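You operate a simulated robot arm through the tools that you are given. There is no shell and no other tool. Be economical: measure what you need, move in short steps, check, and stop when the job is done.

You run a simulated two-armed robot. Do the job below in one go: nothing can be reset, and whatever is moved stays where it is left.

Task
Pick up the flakes box with one hand, pass it to the other hand and put it on the long shelf top.

Only the result counts: the job must be done as asked and must still hold three seconds after the hand-in. Knocking over, shifting, dropping, spilling or breaking anything else fails it.

Robot
Two 7-joint arms with four-finger grippers on one trunk, on a base that drives. Base frame: it is fixed to the floor where the robot stands at the start and does not move with it; the origin is under the middle of the robot, x ahead of it, y to its left, z up; the surface under the hand at the start is at about z = 75. Readings come in cm, degrees, newtons and seconds.
The left shoulder is at the start at [4, 18.1, 113], the right one opposite. With the tool pointing down near the work surface each hand reaches from about 30 to 82 cm from the robot's upright axis, wherever it stands, measured 20 degrees to its own side. Places, roughly: long shelf top (155x23 cm) [316, -328, 62]. Payload 3.67 kg a hand.
Tool frame (each hand has its own): the origin (TCP) lies between the finger pads and is the grasp point; the fingertips stand 2.8 cm ahead of it; z points along the fingers, y is the line along which they close. The gripper opens to 11.2 cm. The gripper's body begins 7.3 cm behind the TCP.
Orientation is told as [roll, pitch, yaw] about the base's x, y, z axes, in that order, counted from this pose: with the fingers straight down and closing along the base's y, the tool's x points along the base's -x, its y along +y and its z along -z.

Tools
- The arms move only by the tool move_arm. It takes "left_moves", "right_moves" or both (then of equal length, played together; a hand with none holds still); each is a list of rows, each an object of numbers (a shift or turn left out is 0, a gripper value left out holds the last): "tx", "ty", "tz": the shift along the base's x, y, z in units of 25 mm (1.0 is 25 mm); "wx", "wy", "wz": the turn, a rotation vector about the base's x, y, z in units of 6 degrees (1.0 is 6 degrees); "gripper": the finger opening in cm, from 0 to 11.2. In form: [{"tx": .., "ty": .., "tz": .., "wx": .., "wy": .., "wz": .., "gripper": ..}, ...]. A call has 1 to 10 rows; each row shifts and turns the commanded pose from where the row before left it. A call with a number of a shift or a turn outside -1 to 1 is refused whole. A row lasts 0.2 s, in which the tool goes at most 5 cm and 8.6 degrees; a call with a longer step from one row to the next is refused whole, and so is a gripper value outside its range. A pose out of reach is approached as far as the arm can. The call stops where the force on the tool passes 40 N (or 10 N more than at its start, if that is more) or the arm is blocked; 0.2 s more then pass. The fingers move at their own pace and stop on an object; they squeeze with about 41 N. The grip force told is the motor's: it shows also when the fingers shut on nothing. Time passes only in rows, and 0.2 s behind the last, so rows that do not move let the fingers close. The reply holds the time, the measured pose of the TCP, the force on the tool along the base axes, the opening and the grip force, in the units named above and with some noise, with the torque about the TCP (base axes, N m) and any sound that the robot's microphone picked up.
- Cameras (640 x 400 px; columns grow to the right, rows downward): "scene" is now at [10.42, 1.93, 136.23]; the picture's right is [0.14, -0.99, 0.00], its down [-0.62, -0.09, -0.78] and it looks along [0.77, 0.11, -0.63] (base axes); focal length 262 px, centre (320, 200). "left" rides on the left gripper at [6, 1.8, -10.4] in its tool frame; the picture's right is [-0.29, 0.96, 0.00], its down [-0.80, -0.24, -0.55] and it looks along [-0.53, -0.16, 0.83] (tool axes); focal length 234 px, centre (320, 200). "right" rides on the right gripper at [6, -1.8, -10.4] in its tool frame; the picture's right is [0.29, 0.96, 0.00], its down [-0.80, 0.24, -0.55] and it looks along [-0.53, 0.16, 0.83] (tool axes); focal length 234 px, centre (320, 200). There is no depth. A picture from a camera that has moved, and an enlarged one, comes with that camera's place and axes in the base frame and with its lens. The place of the scene camera against the robot may be out by one fixed shift of up to 1.8 cm in any direction.
- snapshot(camera): a new picture of that camera. No time passes.
- raise_lower(by): slides the trunk up (or, below 0, down) by that many cm; the arms and the scene camera ride with it, the base frame stays. It gives what a move gives, with no picture.
- steer(legs): drives the robot by 1 to 6 legs, each [ahead, left, turn to the left] in cm, cm and degrees, along the robot's own axes; the way and the turn of a leg run together, so that a leg with both is an arc; at most 150 cm and 180 degrees a leg. The arms and the cameras ride along, it lands a little off, and it stops where it bumps. It gives what a move gives.
- pan_tilt(pan, tilt): turns the head with the scene camera to pan (to the left, within 86 degrees either way) and tilt (down, from -29 to 69), counted from straight ahead of the robot. It gives what a move gives.
- enlarge(camera, box): a new picture of the part [left, top, right, bottom] of that camera's present view, enlarged. No time passes.
- close_job(): hands the job in; it is judged then, once.

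Go step by step. Nothing tells you exact positions but the pictures and the camera data: compare them with the known pose of the tool, close in by small moves and look again before you grip or let go. The budget is 120 turns and 88 pictures, counting those below and the enlarged ones. Unless the task says otherwise, let go and move clear before handing in, and close with one line.

The tools are called after "Call:" as name(argument=value, ...) on one line, values as JSON. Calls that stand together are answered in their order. move_arm: Moves the arms, as the interface text tells. Its arguments: {"type":"object","properties":{"left_moves":{"type":"array"},"right_moves":{"type":"array"}},"required":[]} The other tools are called the same way: raise_lower (by) slides the trunk up or down; steer (legs) drives the base; pan_tilt (pan, tilt) turns the head that bears the scene camera; snapshot (camera) takes a picture; enlarge (camera, box) takes an enlarged picture of a part of a camera's view; close_job () hands the job in.

At the start:

```text
time_s: 0.0
left_tcp_pos: [50.7, 29.33, 107.39]
left_orientation: [0.0, 0.0, 0.0]
left_ft_force: [-0.8, 0.6, 0.7]
left_ft_torque: [0.01, 0.0, 0.01]
left_width: 11.21
left_grasp_force: 0.1
right_tcp_pos: [55.03, -19.75, 98.0]
right_orientation: [-0.1, 0.1, 0.0]
right_ft_force: [-0.2, -0.2, -0.5]
right_ft_torque: [-0.01, 0.04, -0.01]
right_width: 11.22
right_grasp_force: 0.1
trunk travel left (down, up): [-25.0, 26.4]
robot x, y, heading: [-0.19, -0.05, 0.0]
head pan, tilt: [8.2, 38.7]
```

scene: 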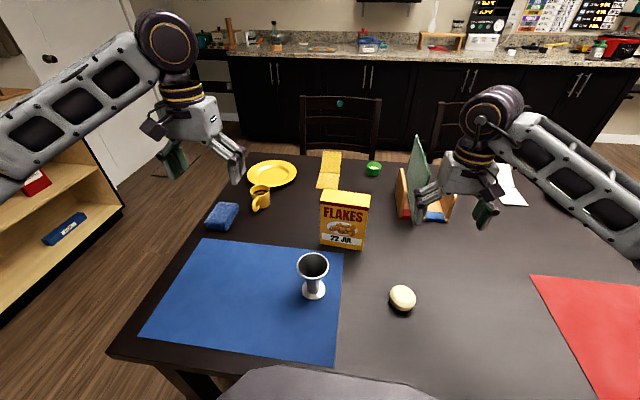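
right: 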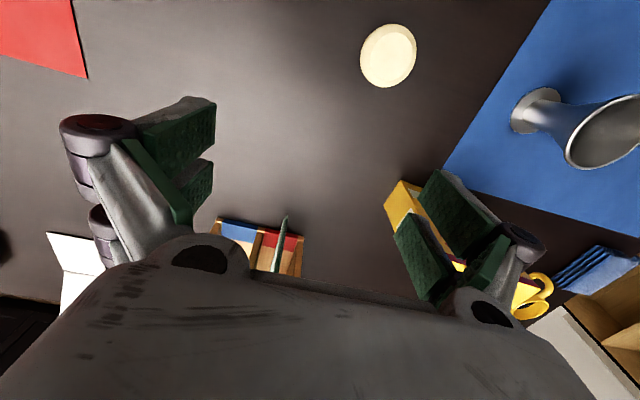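
left: 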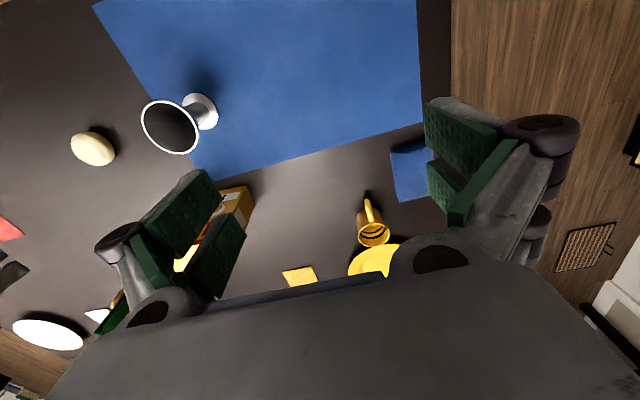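

I see the flakes box standing at about [67, 3], roughly 13 wide (y) by 6 deep (x) by 16 high, with the goblet in front of it and the book rack to its right. I'll look closer at the box, then toward the shelf, before planning.

Call:
enlarge(camera="scene", box=[220, 130, 460, 280])

Call:
pan_tilt(pan=-46, tilt=15)

Call:
snapshot(camera="scene")

```text
2.67 times, centred on (340, 205) of scene
camera zoom: at [10.42, 1.93, 136.23], right [0.14, -0.99, 0.0], down [-0.62, -0.09, -0.78], along [0.77, 0.11, -0.63], focal length 700 px, centre (267, 187)
```

zoom: 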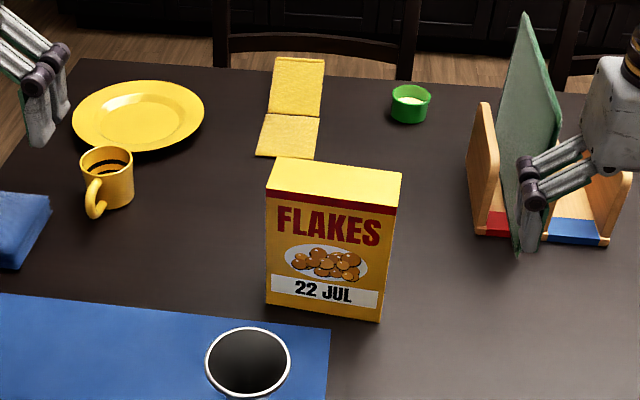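

```text
time_s: 1.2
left_tcp_pos: [50.48, 29.12, 107.38]
left_orientation: [0.0, 0.1, 0.1]
left_ft_force: [0.2, 0.4, 0.1]
left_ft_torque: [0.02, 0.01, 0.02]
left_width: 11.24
left_grasp_force: 0.0
right_tcp_pos: [55.05, -19.76, 97.93]
right_orientation: [0.0, 0.0, 0.0]
right_ft_force: [0.3, -0.8, -0.5]
right_ft_torque: [0.01, 0.05, -0.01]
right_width: 11.21
right_grasp_force: 0.0
trunk travel left (down, up): [-25.0, 26.4]
robot x, y, heading: [-0.33, 0.01, 0.1]
head pan, tilt: [-46.0, 15.0]
```

```text
83 pictures are left
camera scene: at [8.42, -6.0, 139.99], right [-0.72, -0.7, 0.0], down [-0.18, 0.19, -0.97], along [0.67, -0.69, -0.26], focal length 262 px, centre (320, 200)
```

scene: 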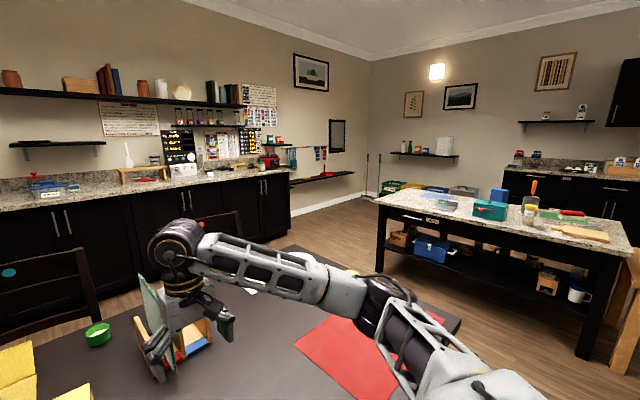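

I can see the long dark shelf on the far wall, right of the counter, around pixel (322,178). I'll zoom in on it.

Call:
enlarge(camera="scene", box=[250, 110, 410, 210])

Call:
pan_tilt(pan=0, tilt=45)

Call:
snapshot(camera="scene")

```text
4.00 times, centred on (330, 160) of scene
camera zoom: at [8.42, -6.0, 139.99], right [-0.72, -0.7, 0.0], down [-0.18, 0.19, -0.97], along [0.67, -0.69, -0.26], focal length 1049 px, centre (280, 360)
```

zoom: 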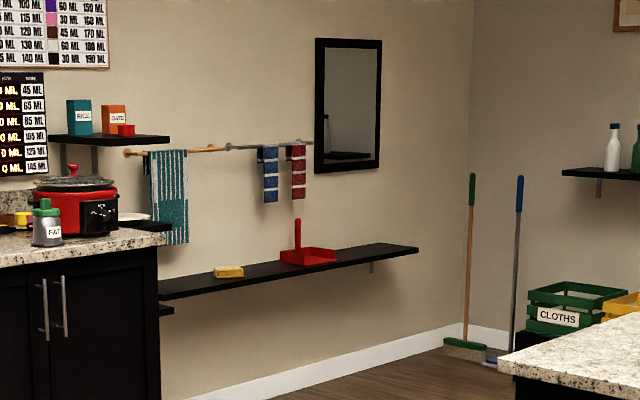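

```text
time_s: 2.4
left_tcp_pos: [50.64, 29.07, 107.54]
left_orientation: [0.1, 0.0, 0.0]
left_ft_force: [-0.1, -0.1, 0.2]
left_ft_torque: [0.01, 0.02, 0.0]
left_width: 11.19
left_grasp_force: 0.1
right_tcp_pos: [54.95, -19.75, 97.87]
right_orientation: [0.0, 0.0, 0.0]
right_ft_force: [-0.1, -0.1, -0.7]
right_ft_torque: [0.01, -0.01, 0.02]
right_width: 11.19
right_grasp_force: 0.0
trunk travel left (down, up): [-25.0, 26.4]
robot x, y, heading: [0.35, -0.03, -0.0]
head pan, tilt: [0.0, 45.0]
```

```text
81 pictures are left
camera scene: at [10.06, 0.7, 135.32], right [0.0, -1.0, 0.0], down [-0.71, 0.0, -0.71], along [0.71, 0.0, -0.71], focal length 262 px, centre (320, 200)
```

scene: 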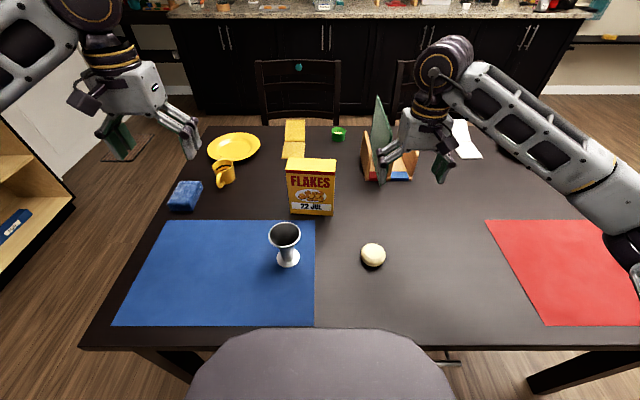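

Box is about x 63.7–70.5, y −3.5–9.6, z 75–91. Plan: the left hand grips the box's left part from the side across its thickness, the right then takes it from above. First I turn the left hand high above the table.

Call:
move_arm(left_moves=[{"wz": 1}, {"wz": 1}, {"wz": 1}, {"wz": 1}, {"wz": 1}, {"wz": 1}, {"wz": 1}, {"wz": 1}, {"wz": 1}, {"wz": 1}])

Call:
move_arm(left_moves=[{"wz": 1}, {"wz": 1}, {"wz": 1}, {"wz": 1}, {"wz": 1}, {"wx": -1, "ty": 0.5}, {"wx": -1, "ty": 0.5}, {"wx": -1, "ty": 0.5}, {"wx": -1, "ty": 0.5}, {"wx": -1, "ty": 0.5}])

```text
time_s: 4.6
left_tcp_pos: [50.63, 29.18, 107.37]
left_orientation: [0.0, 0.1, 60.1]
left_ft_force: [0.2, -0.8, -0.1]
left_ft_torque: [-0.04, -0.01, 0.02]
left_width: 11.2
left_grasp_force: 0.0
right_tcp_pos: [54.94, -19.67, 97.82]
right_orientation: [0.0, 0.0, 0.0]
right_ft_force: [-0.7, 0.4, 0.6]
right_ft_torque: [-0.03, 0.0, 0.01]
right_width: 11.2
right_grasp_force: 0.1
trunk travel left (down, up): [-25.0, 26.4]
robot x, y, heading: [-0.23, 0.11, -0.1]
head pan, tilt: [0.0, 45.0]
```

```text
time_s: 6.8
left_tcp_pos: [50.73, 35.48, 107.42]
left_orientation: [-0.1, 30.1, 90.0]
left_ft_force: [0.3, -0.3, 0.2]
left_ft_torque: [0.01, 0.0, 0.02]
left_width: 11.19
left_grasp_force: 0.0
right_tcp_pos: [55.16, -19.81, 97.95]
right_orientation: [0.0, 0.0, 0.0]
right_ft_force: [-0.2, 0.7, -0.2]
right_ft_torque: [0.0, -0.02, 0.02]
right_width: 11.2
right_grasp_force: 0.0
trunk travel left (down, up): [-25.0, 26.4]
robot x, y, heading: [0.28, -0.18, 0.0]
head pan, tilt: [0.0, 45.0]
```

The turn works with the camera on the upper side. I'll tilt to about 60° and shift to x ≈ 67 left of the box, then check.

Call:
move_arm(left_moves=[{"wx": -1, "tx": 1}, {"wx": -1, "tx": 1}, {"wx": -1, "tx": 1}, {"wx": -1, "tx": 1}, {"wx": -1, "tx": 1}, {"tx": 1, "tz": -1}, {"tx": 0.5, "tz": -1, "ty": -1}, {"tz": -1, "ty": -1}, {"tz": -1, "ty": -1}, {"tz": -1}])

Call:
snapshot(camera="left")

Call:
snapshot(camera="scene")

```text
time_s: 9.0
left_tcp_pos: [66.91, 27.87, 94.88]
left_orientation: [0.0, 60.2, 90.0]
left_ft_force: [0.2, 0.1, 0.4]
left_ft_torque: [0.02, 0.0, -0.02]
left_width: 11.19
left_grasp_force: 0.0
right_tcp_pos: [55.04, -19.66, 97.86]
right_orientation: [0.0, 0.0, 0.1]
right_ft_force: [-0.8, -0.3, -0.4]
right_ft_torque: [0.01, 0.0, -0.04]
right_width: 11.19
right_grasp_force: 0.1
trunk travel left (down, up): [-25.0, 26.4]
robot x, y, heading: [0.19, 0.19, -0.1]
head pan, tilt: [0.0, 45.0]
```

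```text
80 pictures are left
camera left: at [65.02, 33.9, 105.26], right [-0.96, 0.14, -0.25], down [0.24, 0.88, -0.41], along [0.16, -0.46, -0.88], focal length 234 px, centre (320, 200)
```

left: 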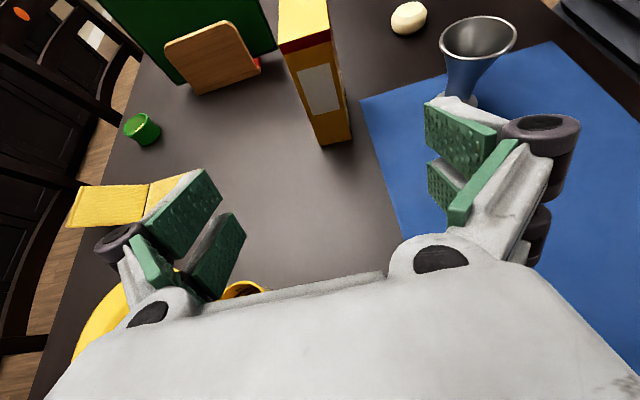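

```text
79 pictures are left
camera scene: at [10.07, 0.78, 135.31], right [0.0, -1.0, 0.0], down [-0.71, 0.0, -0.71], along [0.71, 0.0, -0.71], focal length 262 px, centre (320, 200)
```

scene: 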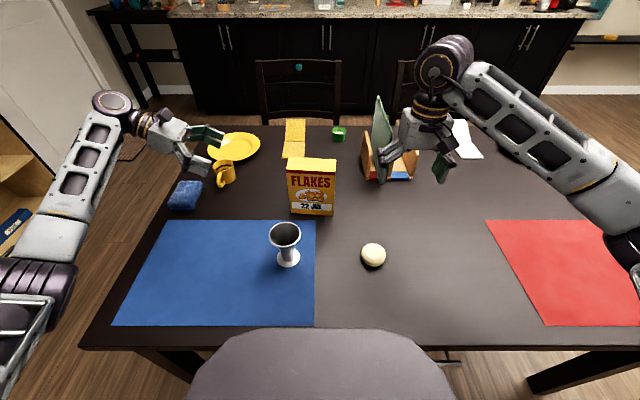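

The wrist camera puts the box at x ≈ 63.8–69, left face y ≈ 8.4, top z ≈ 91. The hand is already on the approach line, so I'll slide in most of the way and look.

Call:
move_arm(left_moves=[{"tx": -0.2, "ty": -1, "tz": -0.53}, {"ty": -1, "tz": -0.53}, {"ty": -1, "tz": -0.53}, {"ty": -1, "tz": -0.53}, {"ty": -1, "tz": -0.53}, {"ty": -1, "tz": -0.53}, {"ty": -1, "tz": -0.53}])

Call:
snapshot(camera="left")

Call:
snapshot(camera="scene")

```text
time_s: 10.6
left_tcp_pos: [66.29, 10.34, 85.62]
left_orientation: [0.0, 60.0, 90.1]
left_ft_force: [-0.3, -0.3, 0.0]
left_ft_torque: [-0.02, -0.05, 0.0]
left_width: 11.17
left_grasp_force: 0.0
right_tcp_pos: [55.07, -19.8, 97.83]
right_orientation: [0.0, 0.0, 0.0]
right_ft_force: [0.0, -0.3, 0.9]
right_ft_torque: [0.02, 0.0, 0.03]
right_width: 11.19
right_grasp_force: 0.1
trunk travel left (down, up): [-25.0, 26.4]
robot x, y, heading: [0.33, 0.23, -0.1]
head pan, tilt: [0.0, 45.0]
```

```text
78 pictures are left
camera left: at [64.47, 16.31, 96.04], right [-0.96, 0.14, -0.25], down [0.24, 0.88, -0.41], along [0.16, -0.46, -0.88], focal length 234 px, centre (320, 200)
```

left: 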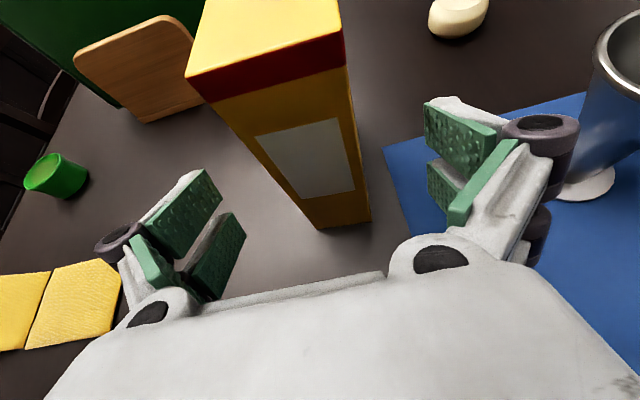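

```text
77 pictures are left
camera scene: at [10.08, 0.65, 135.31], right [0.0, -1.0, 0.0], down [-0.71, 0.0, -0.71], along [0.71, 0.0, -0.71], focal length 262 px, centre (320, 200)
```

scene: 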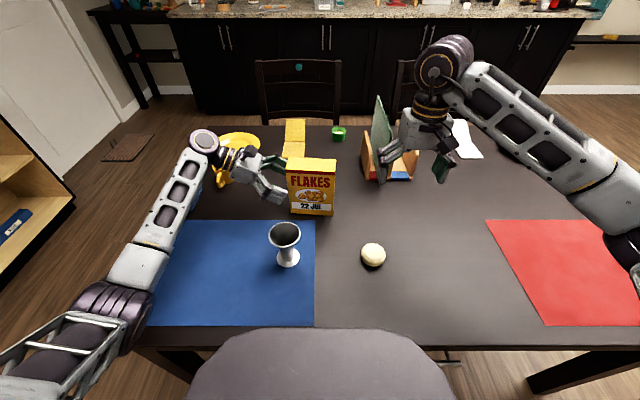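

Alignment is good: the box lies midway between the fingers. I'll go 5 cm further in and close.

Call:
move_arm(left_moves=[{"ty": -1, "tz": -0.53}, {"ty": -1, "tz": -0.53}, {}, {"gripper": 4}, {"gripper": 3}, {"gripper": 2}, {"gripper": 2}, {"gripper": 2}])

Call:
snapshot(camera="left")

```text
time_s: 12.4
left_tcp_pos: [66.42, 5.43, 83.08]
left_orientation: [0.0, 60.1, 89.9]
left_ft_force: [-0.7, 1.5, 1.9]
left_ft_torque: [-0.34, 0.22, -0.14]
left_width: 5.46
left_grasp_force: 41.1
right_tcp_pos: [55.01, -19.76, 97.89]
right_orientation: [0.0, 0.0, 0.0]
right_ft_force: [0.2, 0.1, -0.3]
right_ft_torque: [0.02, -0.01, 0.03]
right_width: 11.22
right_grasp_force: 0.2
trunk travel left (down, up): [-25.0, 26.4]
robot x, y, heading: [-0.19, -0.04, 0.3]
head pan, tilt: [0.0, 45.0]
```

```text
76 pictures are left
camera left: at [64.47, 11.39, 93.48], right [-0.96, 0.14, -0.25], down [0.24, 0.88, -0.41], along [0.16, -0.46, -0.88], focal length 234 px, centre (320, 200)
```

left: 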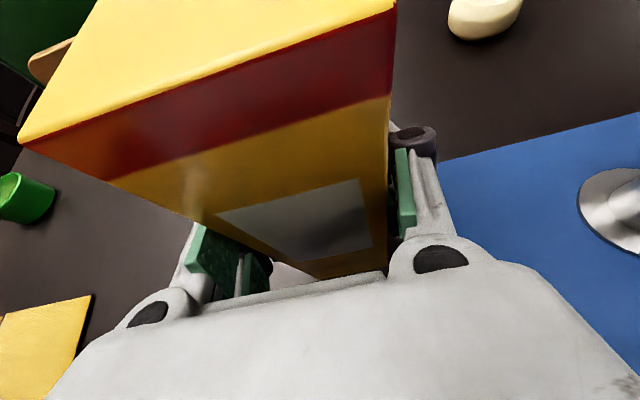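

The grip holds (5.5 cm). Lifting straight up.

Call:
move_arm(left_moves=[{"tz": 0.3}, {"tz": 0.6}, {"tz": 1}, {"tz": 1}, {"tz": 1}, {"tz": 1}, {"tz": 1}, {"tz": 0.6}, {}], right_moves=[{"tz": 0.5}, {"tz": 1}, {"tz": 1}, {"tz": 1}, {"tz": 1}, {"tz": 1}, {"tz": 1}, {"tz": 1}, {"tz": 0.5}])

Call:
snapshot(camera="scene")

```text
time_s: 14.4
left_tcp_pos: [66.43, 5.45, 99.32]
left_orientation: [0.1, 60.0, 90.0]
left_ft_force: [0.1, 0.2, -3.0]
left_ft_torque: [0.14, -0.01, -0.01]
left_width: 5.45
left_grasp_force: 41.4
right_tcp_pos: [55.01, -19.64, 117.94]
right_orientation: [0.0, 0.0, 0.0]
right_ft_force: [0.0, -0.2, 0.2]
right_ft_torque: [-0.01, 0.0, 0.01]
right_width: 11.2
right_grasp_force: 0.1
trunk travel left (down, up): [-25.0, 26.4]
robot x, y, heading: [-0.26, -0.08, -0.0]
head pan, tilt: [0.0, 45.0]
```

```text
75 pictures are left
camera scene: at [10.09, 0.72, 135.31], right [0.0, -1.0, 0.0], down [-0.71, 0.0, -0.71], along [0.71, 0.0, -0.71], focal length 262 px, centre (320, 200)
```

scene: 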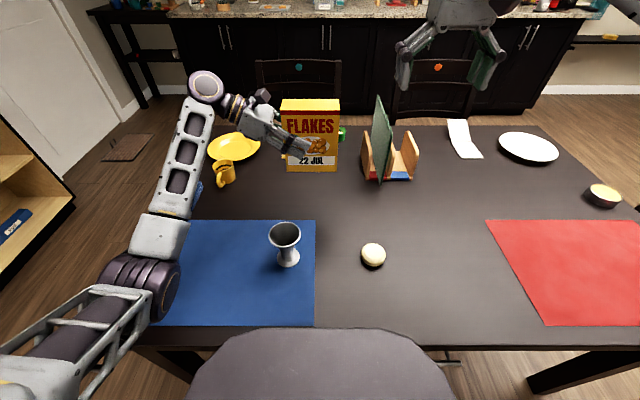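

The box hangs freely and level. Now I turn the right hand by 90° and bring it above the box's right half.

Call:
move_arm(right_moves=[{"wz": 1}, {"wz": 1}, {"wz": 1}, {"wz": 1}, {"wz": 1}, {"wz": 1}, {"wz": 1}, {"wz": 1}, {"wz": 1}, {"wz": 1}])

Call:
move_arm(right_moves=[{"wz": 1, "tx": 1}, {"wz": 1, "tx": 1}, {"wz": 1, "tx": 1}, {"wz": 1, "tx": 1}, {"wz": 1, "tx": 0.56}, {"ty": 1}, {"ty": 1}, {"ty": 1}, {"ty": 1}])

Call:
snapshot(camera="right")

Call:
snapshot(camera="scene")

```text
time_s: 16.6
left_tcp_pos: [66.45, 5.36, 99.45]
left_orientation: [0.2, 59.9, 90.2]
left_ft_force: [0.0, -0.5, -3.9]
left_ft_torque: [0.09, 0.0, 0.01]
left_width: 5.47
left_grasp_force: 41.3
right_tcp_pos: [48.34, -14.57, 115.98]
right_orientation: [0.0, -0.1, 59.6]
right_ft_force: [0.0, 0.0, -0.3]
right_ft_torque: [-0.04, 0.04, 0.02]
right_width: 11.19
right_grasp_force: 0.1
right hand out of reach, approached as far as the arm can: row 8, 9, 10
trunk travel left (down, up): [-25.0, 26.4]
robot x, y, heading: [0.01, 0.28, -0.1]
head pan, tilt: [0.0, 45.0]
```

```text
time_s: 18.6
left_tcp_pos: [66.42, 5.43, 99.23]
left_orientation: [0.1, 60.0, 90.0]
left_ft_force: [0.1, -0.4, -3.3]
left_ft_torque: [0.12, 0.03, 0.0]
left_width: 5.46
left_grasp_force: 40.7
right_tcp_pos: [35.77, 8.31, 112.16]
right_orientation: [-0.1, 0.0, 90.1]
right_ft_force: [0.1, 0.1, 0.3]
right_ft_torque: [-0.01, 0.0, 0.01]
right_width: 11.21
right_grasp_force: 0.0
right hand out of reach, approached as far as the arm can: row 1, 2, 3, 4, 5
trunk travel left (down, up): [-25.0, 26.4]
robot x, y, heading: [0.04, -0.03, -0.3]
head pan, tilt: [0.0, 45.0]
```

```text
74 pictures are left
camera right: at [37.52, 2.34, 122.74], right [-0.96, -0.29, 0.0], down [-0.24, 0.8, 0.55], along [-0.16, 0.53, -0.83], focal length 234 px, centre (320, 200)
```

right: 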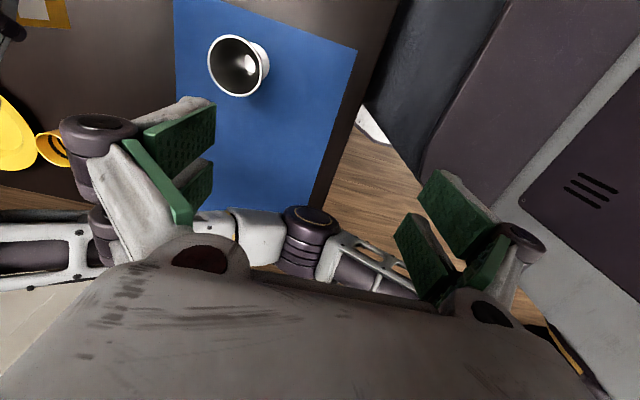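

```text
73 pictures are left
camera scene: at [10.09, 0.82, 135.31], right [0.0, -1.0, 0.0], down [-0.71, 0.0, -0.71], along [0.71, 0.0, -0.71], focal length 262 px, centre (320, 200)
```

scene: 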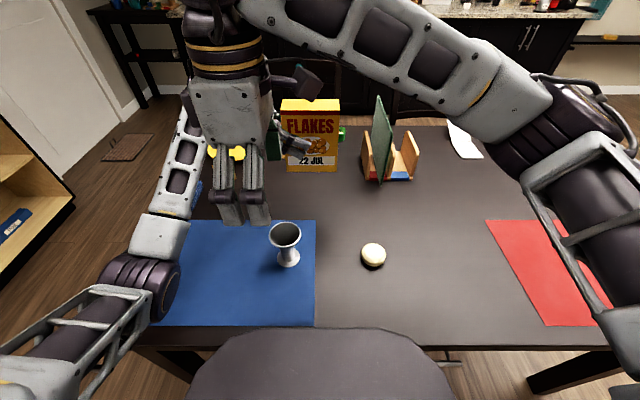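

The +90° turn hits the right arm's limits and it drifted back. I'll bring it back to its side and use the mirrored −90° turn instead.

Call:
move_arm(right_moves=[{"wz": -1, "ty": -1}, {"wz": -1, "ty": -1}, {"wz": -1, "ty": -1}, {"wz": -1, "ty": -1}, {"wz": -1, "ty": -1}, {"wz": -1, "ty": -1}, {"wz": -1, "ty": -1}, {"wz": -1, "ty": -1}, {"wz": -1, "ty": -1}, {"wz": -1, "ty": -1}])

Call:
move_arm(right_moves=[{"wz": -1, "tx": 0.6}, {"wz": -1, "tx": 0.6}, {"wz": -1, "tx": 0.6}, {"wz": -1, "tx": 0.6}, {"wz": -1, "tx": 0.6}, {"wz": -1, "tx": 0.6}, {"wz": -1}, {"wz": -1}, {"wz": -1}, {"wz": -1}])

Call:
move_arm(right_moves=[{"wz": -1}, {"wz": -1}, {"wz": -1}, {"wz": -1}, {"wz": -1}, {"wz": -1}, {"wz": -1}, {"wz": -1}, {"wz": -1}, {"wz": -1}])

Call:
snapshot(camera="scene")

```text
time_s: 20.8
left_tcp_pos: [66.33, 5.31, 99.26]
left_orientation: [0.0, 59.8, 90.0]
left_ft_force: [-0.3, 0.1, -2.9]
left_ft_torque: [0.12, -0.01, 0.02]
left_width: 5.46
left_grasp_force: 41.0
right_tcp_pos: [35.58, -17.15, 112.15]
right_orientation: [0.1, 0.0, 29.9]
right_ft_force: [0.0, -0.6, -0.1]
right_ft_torque: [-0.05, -0.03, -0.03]
right_width: 11.18
right_grasp_force: 0.1
trunk travel left (down, up): [-25.0, 26.4]
robot x, y, heading: [-0.32, -0.01, -0.2]
head pan, tilt: [0.0, 45.0]
```

```text
time_s: 23.0
left_tcp_pos: [66.39, 5.45, 99.27]
left_orientation: [0.0, 60.0, 90.2]
left_ft_force: [-0.1, 0.5, -3.2]
left_ft_torque: [0.09, -0.02, -0.01]
left_width: 5.49
left_grasp_force: 40.9
right_tcp_pos: [44.68, -16.91, 112.18]
right_orientation: [0.0, 0.0, -30.1]
right_ft_force: [0.4, 0.7, -0.3]
right_ft_torque: [0.02, -0.03, 0.0]
right_width: 11.18
right_grasp_force: 0.1
trunk travel left (down, up): [-25.0, 26.4]
robot x, y, heading: [0.3, 0.03, 0.1]
head pan, tilt: [0.0, 45.0]
```

```text
time_s: 25.2
left_tcp_pos: [66.33, 5.45, 99.37]
left_orientation: [0.1, 60.0, 90.1]
left_ft_force: [-0.9, 0.6, -3.2]
left_ft_torque: [0.12, 0.0, -0.01]
left_width: 5.45
left_grasp_force: 41.1
right_tcp_pos: [44.76, -16.9, 112.11]
right_orientation: [0.0, -0.1, -90.1]
right_ft_force: [-1.1, -0.6, 0.5]
right_ft_torque: [0.04, -0.02, 0.01]
right_width: 11.2
right_grasp_force: 0.1
trunk travel left (down, up): [-25.0, 26.4]
robot x, y, heading: [-0.0, 0.06, 0.1]
head pan, tilt: [0.0, 45.0]
```

```text
72 pictures are left
camera scene: at [10.09, 0.71, 135.31], right [0.0, -1.0, 0.0], down [-0.71, 0.0, -0.71], along [0.71, 0.0, -0.71], focal length 262 px, centre (320, 200)
```

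scene: 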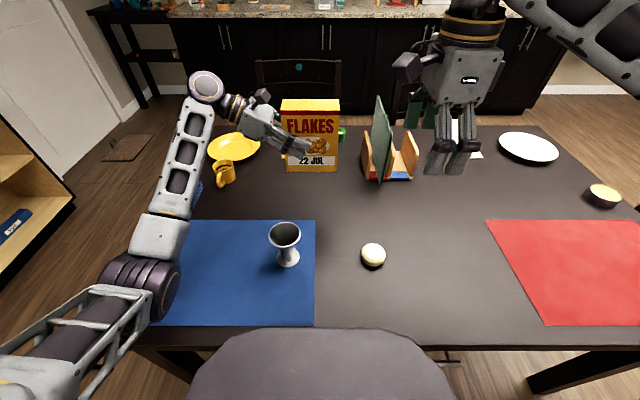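

Reach is fine with this turn. Now I tilt the right hand 30° and move it up-right of the box on its approach line.

Call:
move_arm(right_moves=[{"wx": 1, "tz": 1}, {"wx": 1, "tz": 1}, {"wx": 1, "tz": 0.5}, {"wx": 1, "tx": 1}, {"wx": 1, "tx": 1}, {"tx": 1}, {"tx": 1}, {"tx": 1}, {"tx": 1}, {"tx": 1}])

Call:
move_arm(right_moves=[{"tx": 1, "ty": 0.7}, {"tx": 0.7, "ty": 0.7}, {"ty": 0.8}, {"ty": 0.8}])

Call:
snapshot(camera="right")

Call:
snapshot(camera="scene")

```text
time_s: 27.4
left_tcp_pos: [66.33, 5.39, 99.22]
left_orientation: [0.1, 60.1, 90.2]
left_ft_force: [-0.5, 0.4, -3.5]
left_ft_torque: [0.15, 0.03, -0.03]
left_width: 5.43
left_grasp_force: 40.7
right_tcp_pos: [62.35, -16.91, 118.49]
right_orientation: [0.0, 30.0, -90.1]
right_ft_force: [0.3, 0.6, 0.2]
right_ft_torque: [0.01, 0.03, 0.01]
right_width: 11.19
right_grasp_force: 0.1
trunk travel left (down, up): [-25.0, 26.4]
robot x, y, heading: [-0.18, 0.07, -0.4]
head pan, tilt: [0.0, 45.0]
```

```text
time_s: 28.4
left_tcp_pos: [66.46, 5.48, 99.25]
left_orientation: [0.1, 60.0, 90.1]
left_ft_force: [0.1, 0.5, -3.8]
left_ft_torque: [0.06, -0.02, 0.0]
left_width: 5.48
left_grasp_force: 41.3
right_tcp_pos: [66.61, -9.23, 118.38]
right_orientation: [-0.1, 29.9, -90.1]
right_ft_force: [0.4, 0.1, 0.1]
right_ft_torque: [-0.02, -0.01, -0.02]
right_width: 11.19
right_grasp_force: 0.0
trunk travel left (down, up): [-25.0, 26.4]
robot x, y, heading: [0.02, -0.1, -0.2]
head pan, tilt: [0.0, 45.0]
```

```text
71 pictures are left
camera right: at [64.71, -9.21, 130.57], right [0.96, 0.25, 0.14], down [0.24, -0.97, 0.08], along [0.16, -0.04, -0.99], focal length 234 px, centre (320, 200)
```

right: 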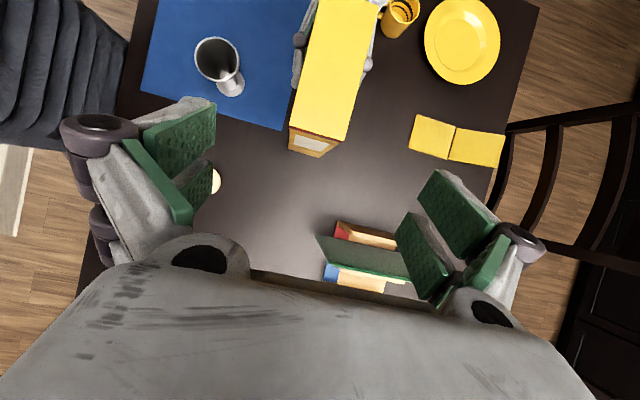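

```text
70 pictures are left
camera scene: at [10.14, 0.8, 135.31], right [0.0, -1.0, 0.0], down [-0.71, 0.0, -0.71], along [0.71, 0.0, -0.71], focal length 262 px, centre (320, 200)
```

scene: 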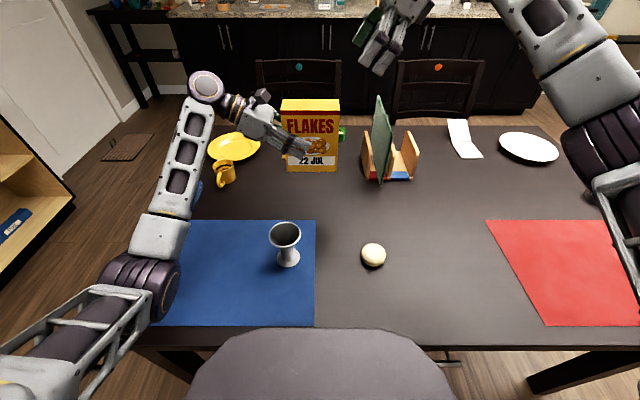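

Box top right edge is at x ≈ 63.9–68.8, y ≈ −4.2, as expected. I'll go in along the tool axis.

Call:
move_arm(right_moves=[{"ty": 0.5, "tz": -0.83}, {"ty": 0.5, "tz": -0.83}, {"ty": 0.5, "tz": -0.83}, {"ty": 0.5, "tz": -0.83}, {"ty": 0.5, "tz": -0.83}])

Call:
snapshot(camera="right")

Call:
snapshot(camera="scene")

```text
time_s: 29.6
left_tcp_pos: [66.51, 5.55, 99.28]
left_orientation: [0.2, 60.0, 90.1]
left_ft_force: [0.1, -0.2, -3.3]
left_ft_torque: [0.09, -0.04, -0.05]
left_width: 5.45
left_grasp_force: 40.4
right_tcp_pos: [66.47, -3.1, 107.94]
right_orientation: [0.0, 29.9, -90.1]
right_ft_force: [-0.1, 0.3, 0.4]
right_ft_torque: [0.0, 0.03, 0.01]
right_width: 11.2
right_grasp_force: 0.0
trunk travel left (down, up): [-25.0, 26.4]
robot x, y, heading: [-0.03, 0.01, -0.2]
head pan, tilt: [0.0, 45.0]
```

```text
69 pictures are left
camera right: at [64.68, -3.06, 120.15], right [0.96, 0.25, 0.14], down [0.24, -0.97, 0.08], along [0.16, -0.04, -0.99], focal length 234 px, centre (320, 200)
```

right: 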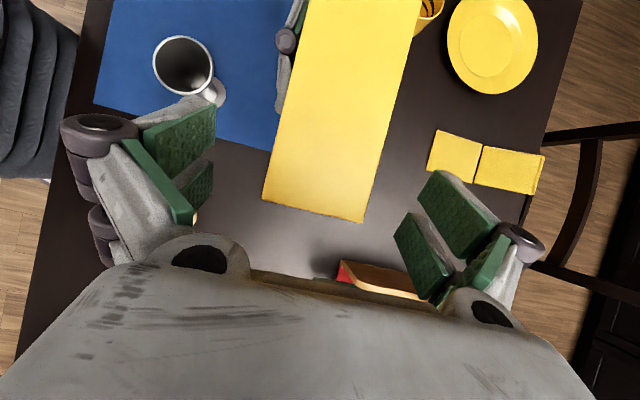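

```text
68 pictures are left
camera scene: at [10.13, 0.72, 135.31], right [0.0, -1.0, 0.0], down [-0.71, 0.0, -0.71], along [0.71, 0.0, -0.71], focal length 262 px, centre (320, 200)
```

scene: 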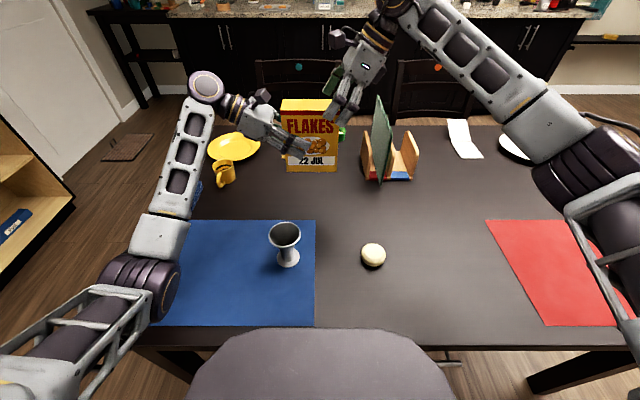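

Box is centred between the right fingers. I go in 4.6 cm more and close the right gripper.

Call:
move_arm(right_moves=[{"ty": 0.5, "tz": -0.8}, {"ty": 0.5, "tz": -0.8}, {}, {"gripper": 4}, {"gripper": 3}, {"gripper": 2}, {"gripper": 2}, {"gripper": 2}, {}])

Call:
snapshot(camera="right")

```text
time_s: 31.6
left_tcp_pos: [66.36, 5.44, 99.32]
left_orientation: [0.2, 59.9, 90.1]
left_ft_force: [4.9, -0.9, -2.5]
left_ft_torque: [0.13, 0.3, 0.45]
left_width: 5.47
left_grasp_force: 40.9
right_tcp_pos: [66.35, -0.59, 104.01]
right_orientation: [-0.1, 30.0, -90.0]
right_ft_force: [-4.6, 1.6, -0.4]
right_ft_torque: [0.0, -0.1, -0.14]
right_width: 5.54
right_grasp_force: 41.0
trunk travel left (down, up): [-25.0, 26.4]
robot x, y, heading: [-0.05, -0.29, -0.0]
head pan, tilt: [0.0, 45.0]
```

```text
67 pictures are left
camera right: at [64.62, -0.52, 116.15], right [0.96, 0.25, 0.14], down [0.24, -0.97, 0.08], along [0.16, -0.04, -0.99], focal length 234 px, centre (320, 200)
```

right: 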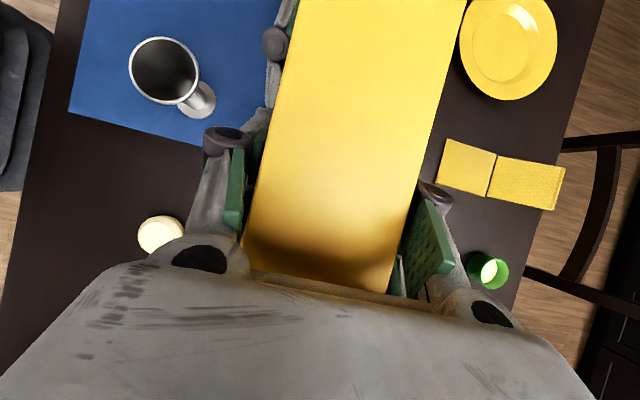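

Both hands grip. Now I open the left and back it out along its own axis.

Call:
move_arm(left_moves=[{"gripper": 8}, {"gripper": 11}, {}, {}, {"ty": 0.87, "tz": 0.5}, {"ty": 0.87, "tz": 0.5}, {"ty": 0.87, "tz": 0.5}, {"ty": 0.87, "tz": 0.5}, {"ty": 0.87, "tz": 0.5}, {"ty": 0.87, "tz": 0.5}])

Call:
snapshot(camera="left")

Call:
snapshot(camera="scene")

```text
time_s: 33.8
left_tcp_pos: [66.42, 18.58, 106.79]
left_orientation: [0.1, 60.0, 90.1]
left_ft_force: [0.4, -0.2, -0.3]
left_ft_torque: [-0.02, 0.02, 0.0]
left_width: 11.04
left_grasp_force: 0.0
right_tcp_pos: [66.39, -0.54, 104.15]
right_orientation: [-0.1, 30.1, -90.0]
right_ft_force: [-0.7, 0.9, 0.5]
right_ft_torque: [-0.09, -0.03, -0.04]
right_width: 5.49
right_grasp_force: 41.3
trunk travel left (down, up): [-25.0, 26.4]
robot x, y, heading: [0.26, 0.16, 0.1]
head pan, tilt: [0.0, 45.0]
```

```text
66 pictures are left
camera left: at [64.56, 24.59, 117.23], right [-0.96, 0.14, -0.25], down [0.24, 0.88, -0.41], along [0.16, -0.46, -0.88], focal length 234 px, centre (320, 200)
```

left: 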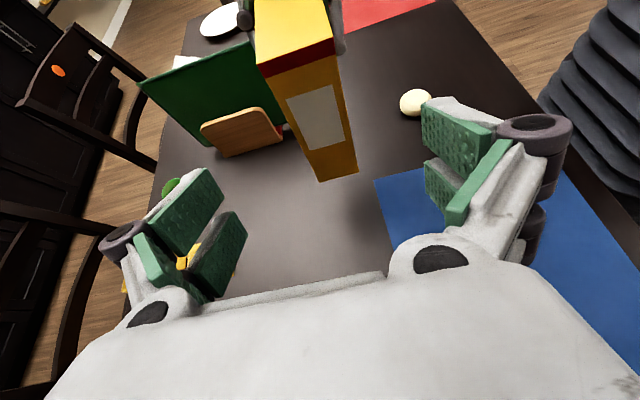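

```text
65 pictures are left
camera scene: at [10.07, 0.77, 135.31], right [0.0, -1.0, 0.0], down [-0.71, 0.0, -0.71], along [0.71, 0.0, -0.71], focal length 262 px, centre (320, 200)
```

scene: 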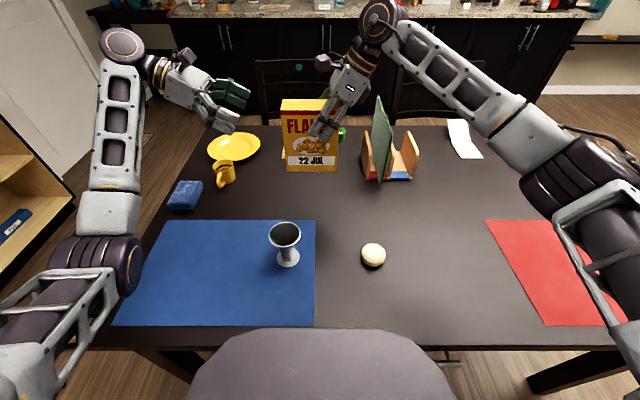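

The handover worked: the right hand now holds the box alone. I'll raise the trunk for clearance, draw both arms in, and look around for the driving route.

Call:
raise_lower(by=14)

Call:
move_arm(left_moves=[{"tx": -1}, {"tx": -1}, {"tx": -1}, {"tx": -1}, {"tx": -1}, {"tx": -1}, {"tx": -1}, {"tx": -1}], right_moves=[{"tx": -1, "ty": -0.5}, {"tx": -1, "ty": -0.5}, {"tx": -1, "ty": -0.5}, {"tx": -1, "ty": -0.5}, {"tx": -1, "ty": -0.5}, {"tx": -1, "ty": -0.5}, {"tx": -1, "ty": -0.5}, {"tx": -1, "ty": -0.5}])

Call:
snapshot(camera="scene")

Call:
pan_tilt(pan=-80, tilt=30)

Call:
snapshot(camera="scene")

Call:
pan_tilt(pan=75, tilt=30)

Call:
snapshot(camera="scene")

```text
time_s: 35.4
left_tcp_pos: [66.42, 18.5, 120.68]
left_orientation: [0.1, 60.0, 90.1]
left_ft_force: [0.3, 0.0, 0.3]
left_ft_torque: [0.01, 0.03, -0.01]
left_width: 10.97
left_grasp_force: 0.1
right_tcp_pos: [66.52, -0.44, 117.85]
right_orientation: [-0.1, 29.9, -90.1]
right_ft_force: [0.7, 0.2, -2.9]
right_ft_torque: [-0.11, 0.01, -0.04]
right_width: 5.52
right_grasp_force: 40.8
trunk travel left (down, up): [-39.0, 12.4]
robot x, y, heading: [-0.27, -0.13, -0.0]
head pan, tilt: [0.0, 45.0]
```

```text
time_s: 37.2
left_tcp_pos: [46.12, 18.47, 120.8]
left_orientation: [0.0, 60.0, 90.0]
left_ft_force: [-1.4, -0.6, -0.2]
left_ft_torque: [0.03, -0.03, 0.01]
left_width: 10.98
left_grasp_force: 0.1
right_tcp_pos: [46.24, -10.83, 118.02]
right_orientation: [-0.1, 30.0, -90.1]
right_ft_force: [-0.8, 0.8, -3.8]
right_ft_torque: [-0.14, -0.03, -0.02]
right_width: 5.52
right_grasp_force: 41.0
trunk travel left (down, up): [-39.0, 12.4]
robot x, y, heading: [0.21, -0.16, -0.1]
head pan, tilt: [0.0, 45.0]
```

```text
64 pictures are left
camera scene: at [9.86, 0.67, 149.24], right [0.0, -1.0, 0.0], down [-0.71, 0.0, -0.71], along [0.71, 0.0, -0.71], focal length 262 px, centre (320, 200)
```

scene: 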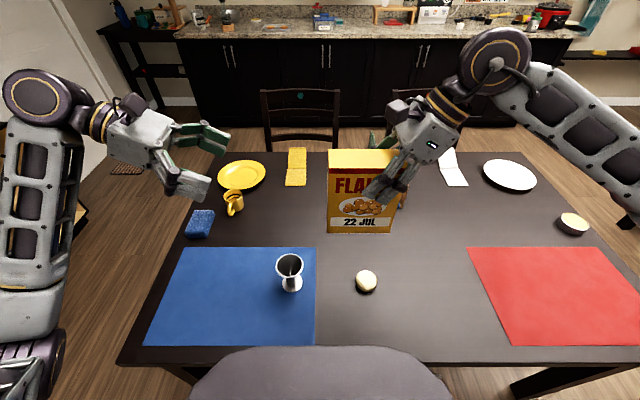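

```text
time_s: 38.8
left_tcp_pos: [46.49, 18.62, 120.7]
left_orientation: [0.0, 60.0, 90.0]
left_ft_force: [0.9, -1.0, -0.5]
left_ft_torque: [0.03, 0.0, 0.0]
left_width: 11.01
left_grasp_force: 0.0
right_tcp_pos: [46.37, -10.63, 117.91]
right_orientation: [0.0, 30.0, -90.1]
right_ft_force: [-0.2, 0.5, -3.4]
right_ft_torque: [-0.09, 0.01, 0.0]
right_width: 5.5
right_grasp_force: 40.7
trunk travel left (down, up): [-39.0, 12.4]
robot x, y, heading: [0.18, 0.09, 0.2]
head pan, tilt: [-80.0, 30.0]
```

```text
63 pictures are left
camera scene: at [3.51, -8.2, 151.49], right [-0.98, -0.17, 0.0], down [-0.09, 0.49, -0.87], along [0.15, -0.85, -0.5], focal length 262 px, centre (320, 200)
```

scene: 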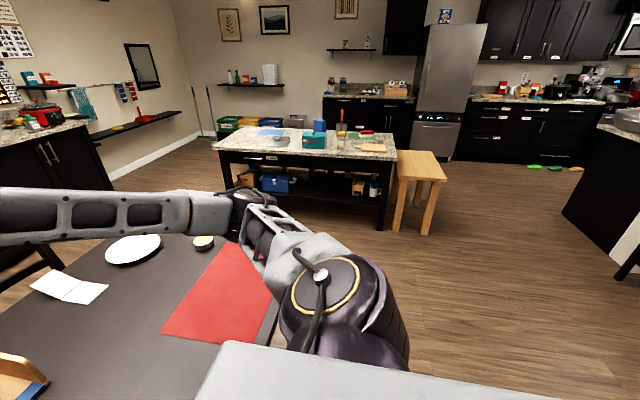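

```text
time_s: 41.2
left_tcp_pos: [46.49, 18.61, 120.84]
left_orientation: [0.0, 59.9, 90.1]
left_ft_force: [1.1, 0.6, -0.4]
left_ft_torque: [0.01, -0.01, 0.02]
left_width: 11.04
left_grasp_force: 0.1
right_tcp_pos: [46.41, -10.7, 117.89]
right_orientation: [-0.1, 30.0, -90.1]
right_ft_force: [-0.6, 0.3, -3.4]
right_ft_torque: [-0.09, -0.02, -0.02]
right_width: 5.5
right_grasp_force: 40.6
trunk travel left (down, up): [-39.0, 12.4]
robot x, y, heading: [0.33, -0.33, 0.3]
head pan, tilt: [75.0, 30.0]
```

```text
62 pictures are left
camera scene: at [4.29, 9.44, 151.49], right [0.97, -0.26, 0.0], down [-0.13, -0.48, -0.87], along [0.22, 0.84, -0.5], focal length 262 px, centre (320, 200)
```

scene: 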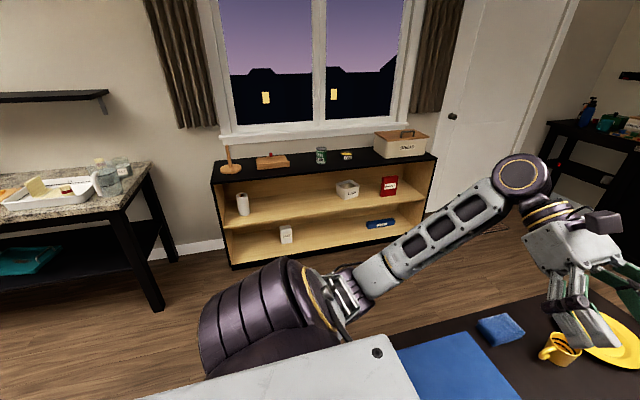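

The way is clear: the table's right end is near y ≈ −96 and the island starts near y ≈ −220, giving a passage around y ≈ −158. I'll back off a bit and strafe right.

Call:
steer(legs=[[-15, 0, 0], [0, -80, 0]])

Call:
pan_tilt(pan=-60, tilt=35)

Call:
snapshot(camera="scene")

```text
time_s: 46.6
left_tcp_pos: [31.37, -61.61, 120.72]
left_orientation: [0.1, 59.9, 89.8]
left_ft_force: [0.2, 0.2, 0.4]
left_ft_torque: [-0.01, 0.01, -0.01]
left_width: 11.0
left_grasp_force: 0.0
right_tcp_pos: [31.38, -90.93, 118.03]
right_orientation: [-0.1, 30.0, -90.3]
right_ft_force: [0.7, 0.1, -2.9]
right_ft_torque: [-0.09, -0.02, 0.0]
right_width: 5.49
right_grasp_force: 41.1
trunk travel left (down, up): [-39.0, 12.4]
robot x, y, heading: [-15.14, -79.92, 0.0]
head pan, tilt: [75.0, 30.0]
```

```text
time_s: 48.7
left_tcp_pos: [31.48, -61.58, 120.75]
left_orientation: [0.0, 60.1, 89.7]
left_ft_force: [-0.7, 1.0, -0.6]
left_ft_torque: [-0.02, 0.0, -0.01]
left_width: 10.99
left_grasp_force: 0.2
right_tcp_pos: [31.26, -90.91, 117.91]
right_orientation: [-0.1, 30.0, -90.3]
right_ft_force: [-0.8, -0.8, -3.2]
right_ft_torque: [-0.11, 0.03, 0.01]
right_width: 5.49
right_grasp_force: 41.1
trunk travel left (down, up): [-39.0, 12.4]
robot x, y, heading: [-15.22, -80.08, -0.1]
head pan, tilt: [-60.0, 35.0]
```

```text
61 pictures are left
camera scene: at [-8.76, -86.97, 150.71], right [-0.87, -0.5, 0.0], down [-0.29, 0.5, -0.82], along [0.41, -0.71, -0.57], focal length 262 px, centre (320, 200)
```

scene: 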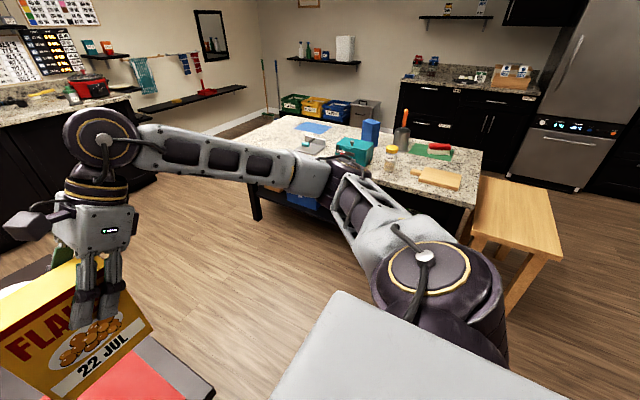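

Estimates confirmed (table end y ≈ −96, island from y ≈ −219, x up to ≈ 140). I drive into the passage and ahead.

Call:
steer(legs=[[0, -77, 0], [110, 0, 0]])

Call:
pan_tilt(pan=-45, tilt=30)

Call:
snapshot(camera="scene")

```text
time_s: 58.4
left_tcp_pos: [139.9, -140.77, 120.76]
left_orientation: [0.1, 60.0, 89.5]
left_ft_force: [-0.2, 0.4, 0.7]
left_ft_torque: [0.01, 0.01, 0.0]
left_width: 11.0
left_grasp_force: 0.1
right_tcp_pos: [139.54, -169.95, 117.91]
right_orientation: [-0.1, 29.9, -90.6]
right_ft_force: [0.1, 0.2, -3.1]
right_ft_torque: [-0.06, -0.02, 0.0]
right_width: 5.52
right_grasp_force: 40.7
trunk travel left (down, up): [-39.0, 12.4]
robot x, y, heading: [93.64, -158.73, -0.9]
head pan, tilt: [-60.0, 35.0]
```

```text
time_s: 59.2
left_tcp_pos: [139.86, -140.65, 120.76]
left_orientation: [0.1, 60.0, 89.6]
left_ft_force: [-0.4, 0.5, -0.2]
left_ft_torque: [0.02, -0.01, -0.01]
left_width: 11.02
left_grasp_force: 0.1
right_tcp_pos: [139.57, -169.98, 117.83]
right_orientation: [-0.1, 30.0, -90.6]
right_ft_force: [-0.1, -0.3, -4.3]
right_ft_torque: [-0.11, 0.0, -0.02]
right_width: 5.51
right_grasp_force: 40.9
trunk travel left (down, up): [-39.0, 12.4]
robot x, y, heading: [93.4, -158.7, -0.5]
head pan, tilt: [-45.0, 30.0]
```

```text
60 pictures are left
camera scene: at [101.55, -164.6, 151.48], right [-0.71, -0.7, 0.0], down [-0.35, 0.36, -0.87], along [0.61, -0.62, -0.5], focal length 262 px, centre (320, 200)
```

scene: 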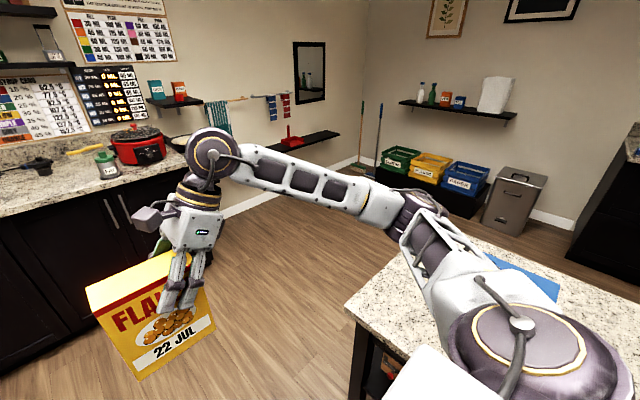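

The floor beyond the island is free; crates sit in the far right corner and the shelf carries a sponge (y ≈ −292) and a dustpan (y ≈ −320…−360). I drive past the island and in front of the shelf, then look closely.

Call:
steer(legs=[[100, 0, 0.5], [0, -130, 0]])

Call:
pan_tilt(pan=-30, tilt=35)

Call:
snapshot(camera="scene")

Call:
pan_tilt(pan=-75, tilt=40)

Call:
snapshot(camera="scene")

```text
time_s: 70.8
left_tcp_pos: [239.19, -271.56, 120.69]
left_orientation: [0.0, 60.0, 89.8]
left_ft_force: [-0.1, 0.8, 0.4]
left_ft_torque: [0.02, -0.01, 0.02]
left_width: 11.03
left_grasp_force: 0.0
right_tcp_pos: [238.99, -300.9, 117.98]
right_orientation: [-0.1, 29.9, -90.4]
right_ft_force: [0.2, 0.1, -3.0]
right_ft_torque: [-0.1, -0.04, 0.01]
right_width: 5.49
right_grasp_force: 41.2
trunk travel left (down, up): [-39.0, 12.4]
robot x, y, heading: [192.46, -289.67, -0.4]
head pan, tilt: [-45.0, 30.0]
```

```text
time_s: 71.6
left_tcp_pos: [239.05, -271.69, 120.63]
left_orientation: [0.1, 60.0, 89.7]
left_ft_force: [-0.5, 0.6, 0.5]
left_ft_torque: [-0.04, 0.01, -0.01]
left_width: 10.98
left_grasp_force: 0.1
right_tcp_pos: [238.88, -300.85, 117.93]
right_orientation: [-0.1, 30.0, -90.5]
right_ft_force: [-0.2, 0.1, -3.5]
right_ft_torque: [-0.08, -0.02, 0.05]
right_width: 5.47
right_grasp_force: 40.9
trunk travel left (down, up): [-39.0, 12.4]
robot x, y, heading: [192.53, -290.09, -0.4]
head pan, tilt: [-30.0, 35.0]
```

```text
59 pictures are left
camera scene: at [202.14, -293.69, 150.71], right [-0.51, -0.86, 0.0], down [-0.49, 0.29, -0.82], along [0.71, -0.42, -0.57], focal length 262 px, centre (320, 200)
```

scene: 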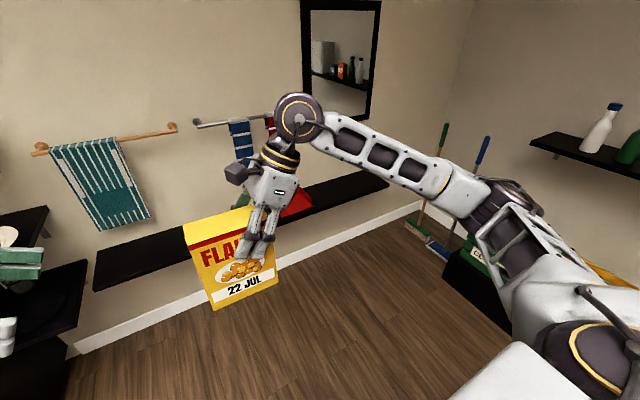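

```text
time_s: 72.7
left_tcp_pos: [239.11, -271.7, 120.66]
left_orientation: [0.1, 60.0, 89.7]
left_ft_force: [-0.4, -0.3, 0.2]
left_ft_torque: [-0.02, -0.02, -0.01]
left_width: 11.0
left_grasp_force: 0.1
right_tcp_pos: [238.83, -300.91, 117.93]
right_orientation: [-0.1, 30.1, -90.5]
right_ft_force: [-0.3, 0.4, -3.4]
right_ft_torque: [-0.09, 0.02, 0.02]
right_width: 5.47
right_grasp_force: 40.6
trunk travel left (down, up): [-39.0, 12.4]
robot x, y, heading: [192.88, -290.01, -0.3]
head pan, tilt: [-75.0, 40.0]
```

```text
58 pictures are left
camera scene: at [196.7, -297.43, 149.95], right [-0.97, -0.25, 0.0], down [-0.16, 0.62, -0.77], along [0.19, -0.74, -0.64], focal length 262 px, centre (320, 200)
```

scene: 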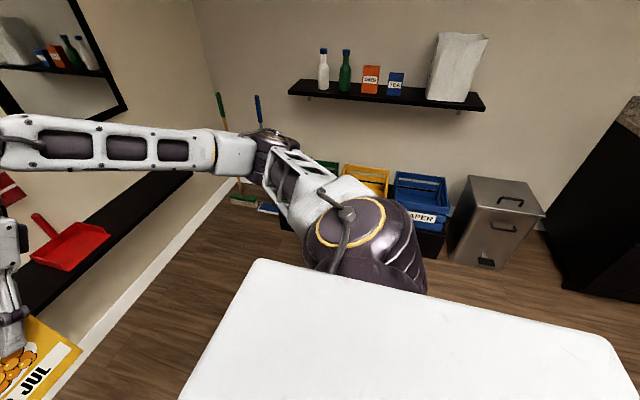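

The free stretch of shelf right of the dustpan runs y ≈ −357…−403; the crates stay beyond y ≈ −440. I'll strafe right and move up in front of that stretch.

Call:
steer(legs=[[0, -76, 0.4], [50, 0, 0]])

Call:
pan_tilt(pan=-10, tilt=50)

Call:
snapshot(camera="scene")

Call:
snapshot(camera="right")

```text
time_s: 79.6
left_tcp_pos: [288.84, -346.96, 120.72]
left_orientation: [0.0, 60.0, 90.6]
left_ft_force: [0.8, -0.9, -0.4]
left_ft_torque: [0.02, 0.01, 0.02]
left_width: 11.01
left_grasp_force: 0.0
right_tcp_pos: [289.01, -376.26, 117.91]
right_orientation: [-0.1, 30.0, -89.4]
right_ft_force: [-0.5, 0.1, -3.0]
right_ft_torque: [-0.08, 0.03, 0.0]
right_width: 5.49
right_grasp_force: 41.2
trunk travel left (down, up): [-39.0, 12.4]
robot x, y, heading: [242.7, -366.11, 0.6]
head pan, tilt: [-75.0, 40.0]
```

```text
time_s: 81.0
left_tcp_pos: [288.88, -347.02, 120.63]
left_orientation: [-0.1, 60.0, 90.6]
left_ft_force: [-0.5, 0.0, 0.2]
left_ft_torque: [0.0, 0.02, 0.03]
left_width: 11.03
left_grasp_force: 0.0
right_tcp_pos: [289.14, -376.2, 118.07]
right_orientation: [-0.1, 29.9, -89.5]
right_ft_force: [0.6, 0.1, -3.2]
right_ft_torque: [-0.05, 0.0, 0.03]
right_width: 5.48
right_grasp_force: 41.0
trunk travel left (down, up): [-39.0, 12.4]
robot x, y, heading: [242.68, -365.93, 0.6]
head pan, tilt: [-10.0, 50.0]
```

```text
57 pictures are left
camera scene: at [252.17, -366.56, 148.54], right [-0.16, -0.99, 0.0], down [-0.76, 0.13, -0.64], along [0.63, -0.11, -0.77], focal length 262 px, centre (320, 200)
```

scene: 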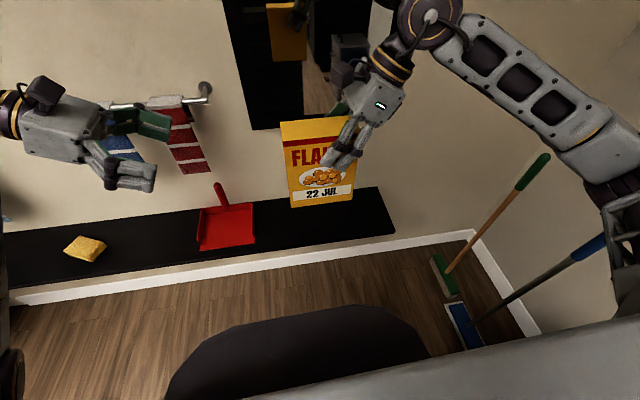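

```text
56 pictures are left
camera right: at [287.32, -376.16, 130.09], right [0.96, 0.26, 0.14], down [0.25, -0.96, 0.08], along [0.16, -0.04, -0.99], focal length 234 px, centre (320, 200)
```

right: 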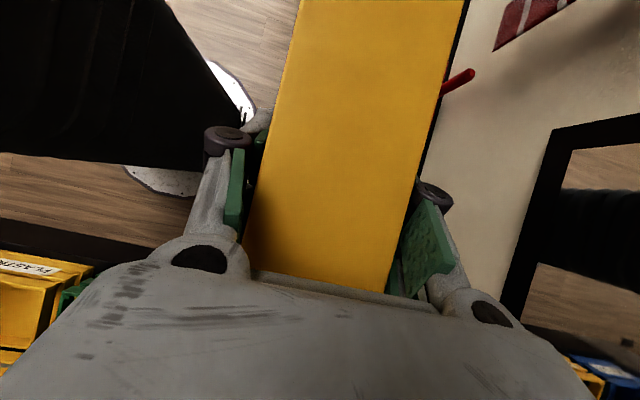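

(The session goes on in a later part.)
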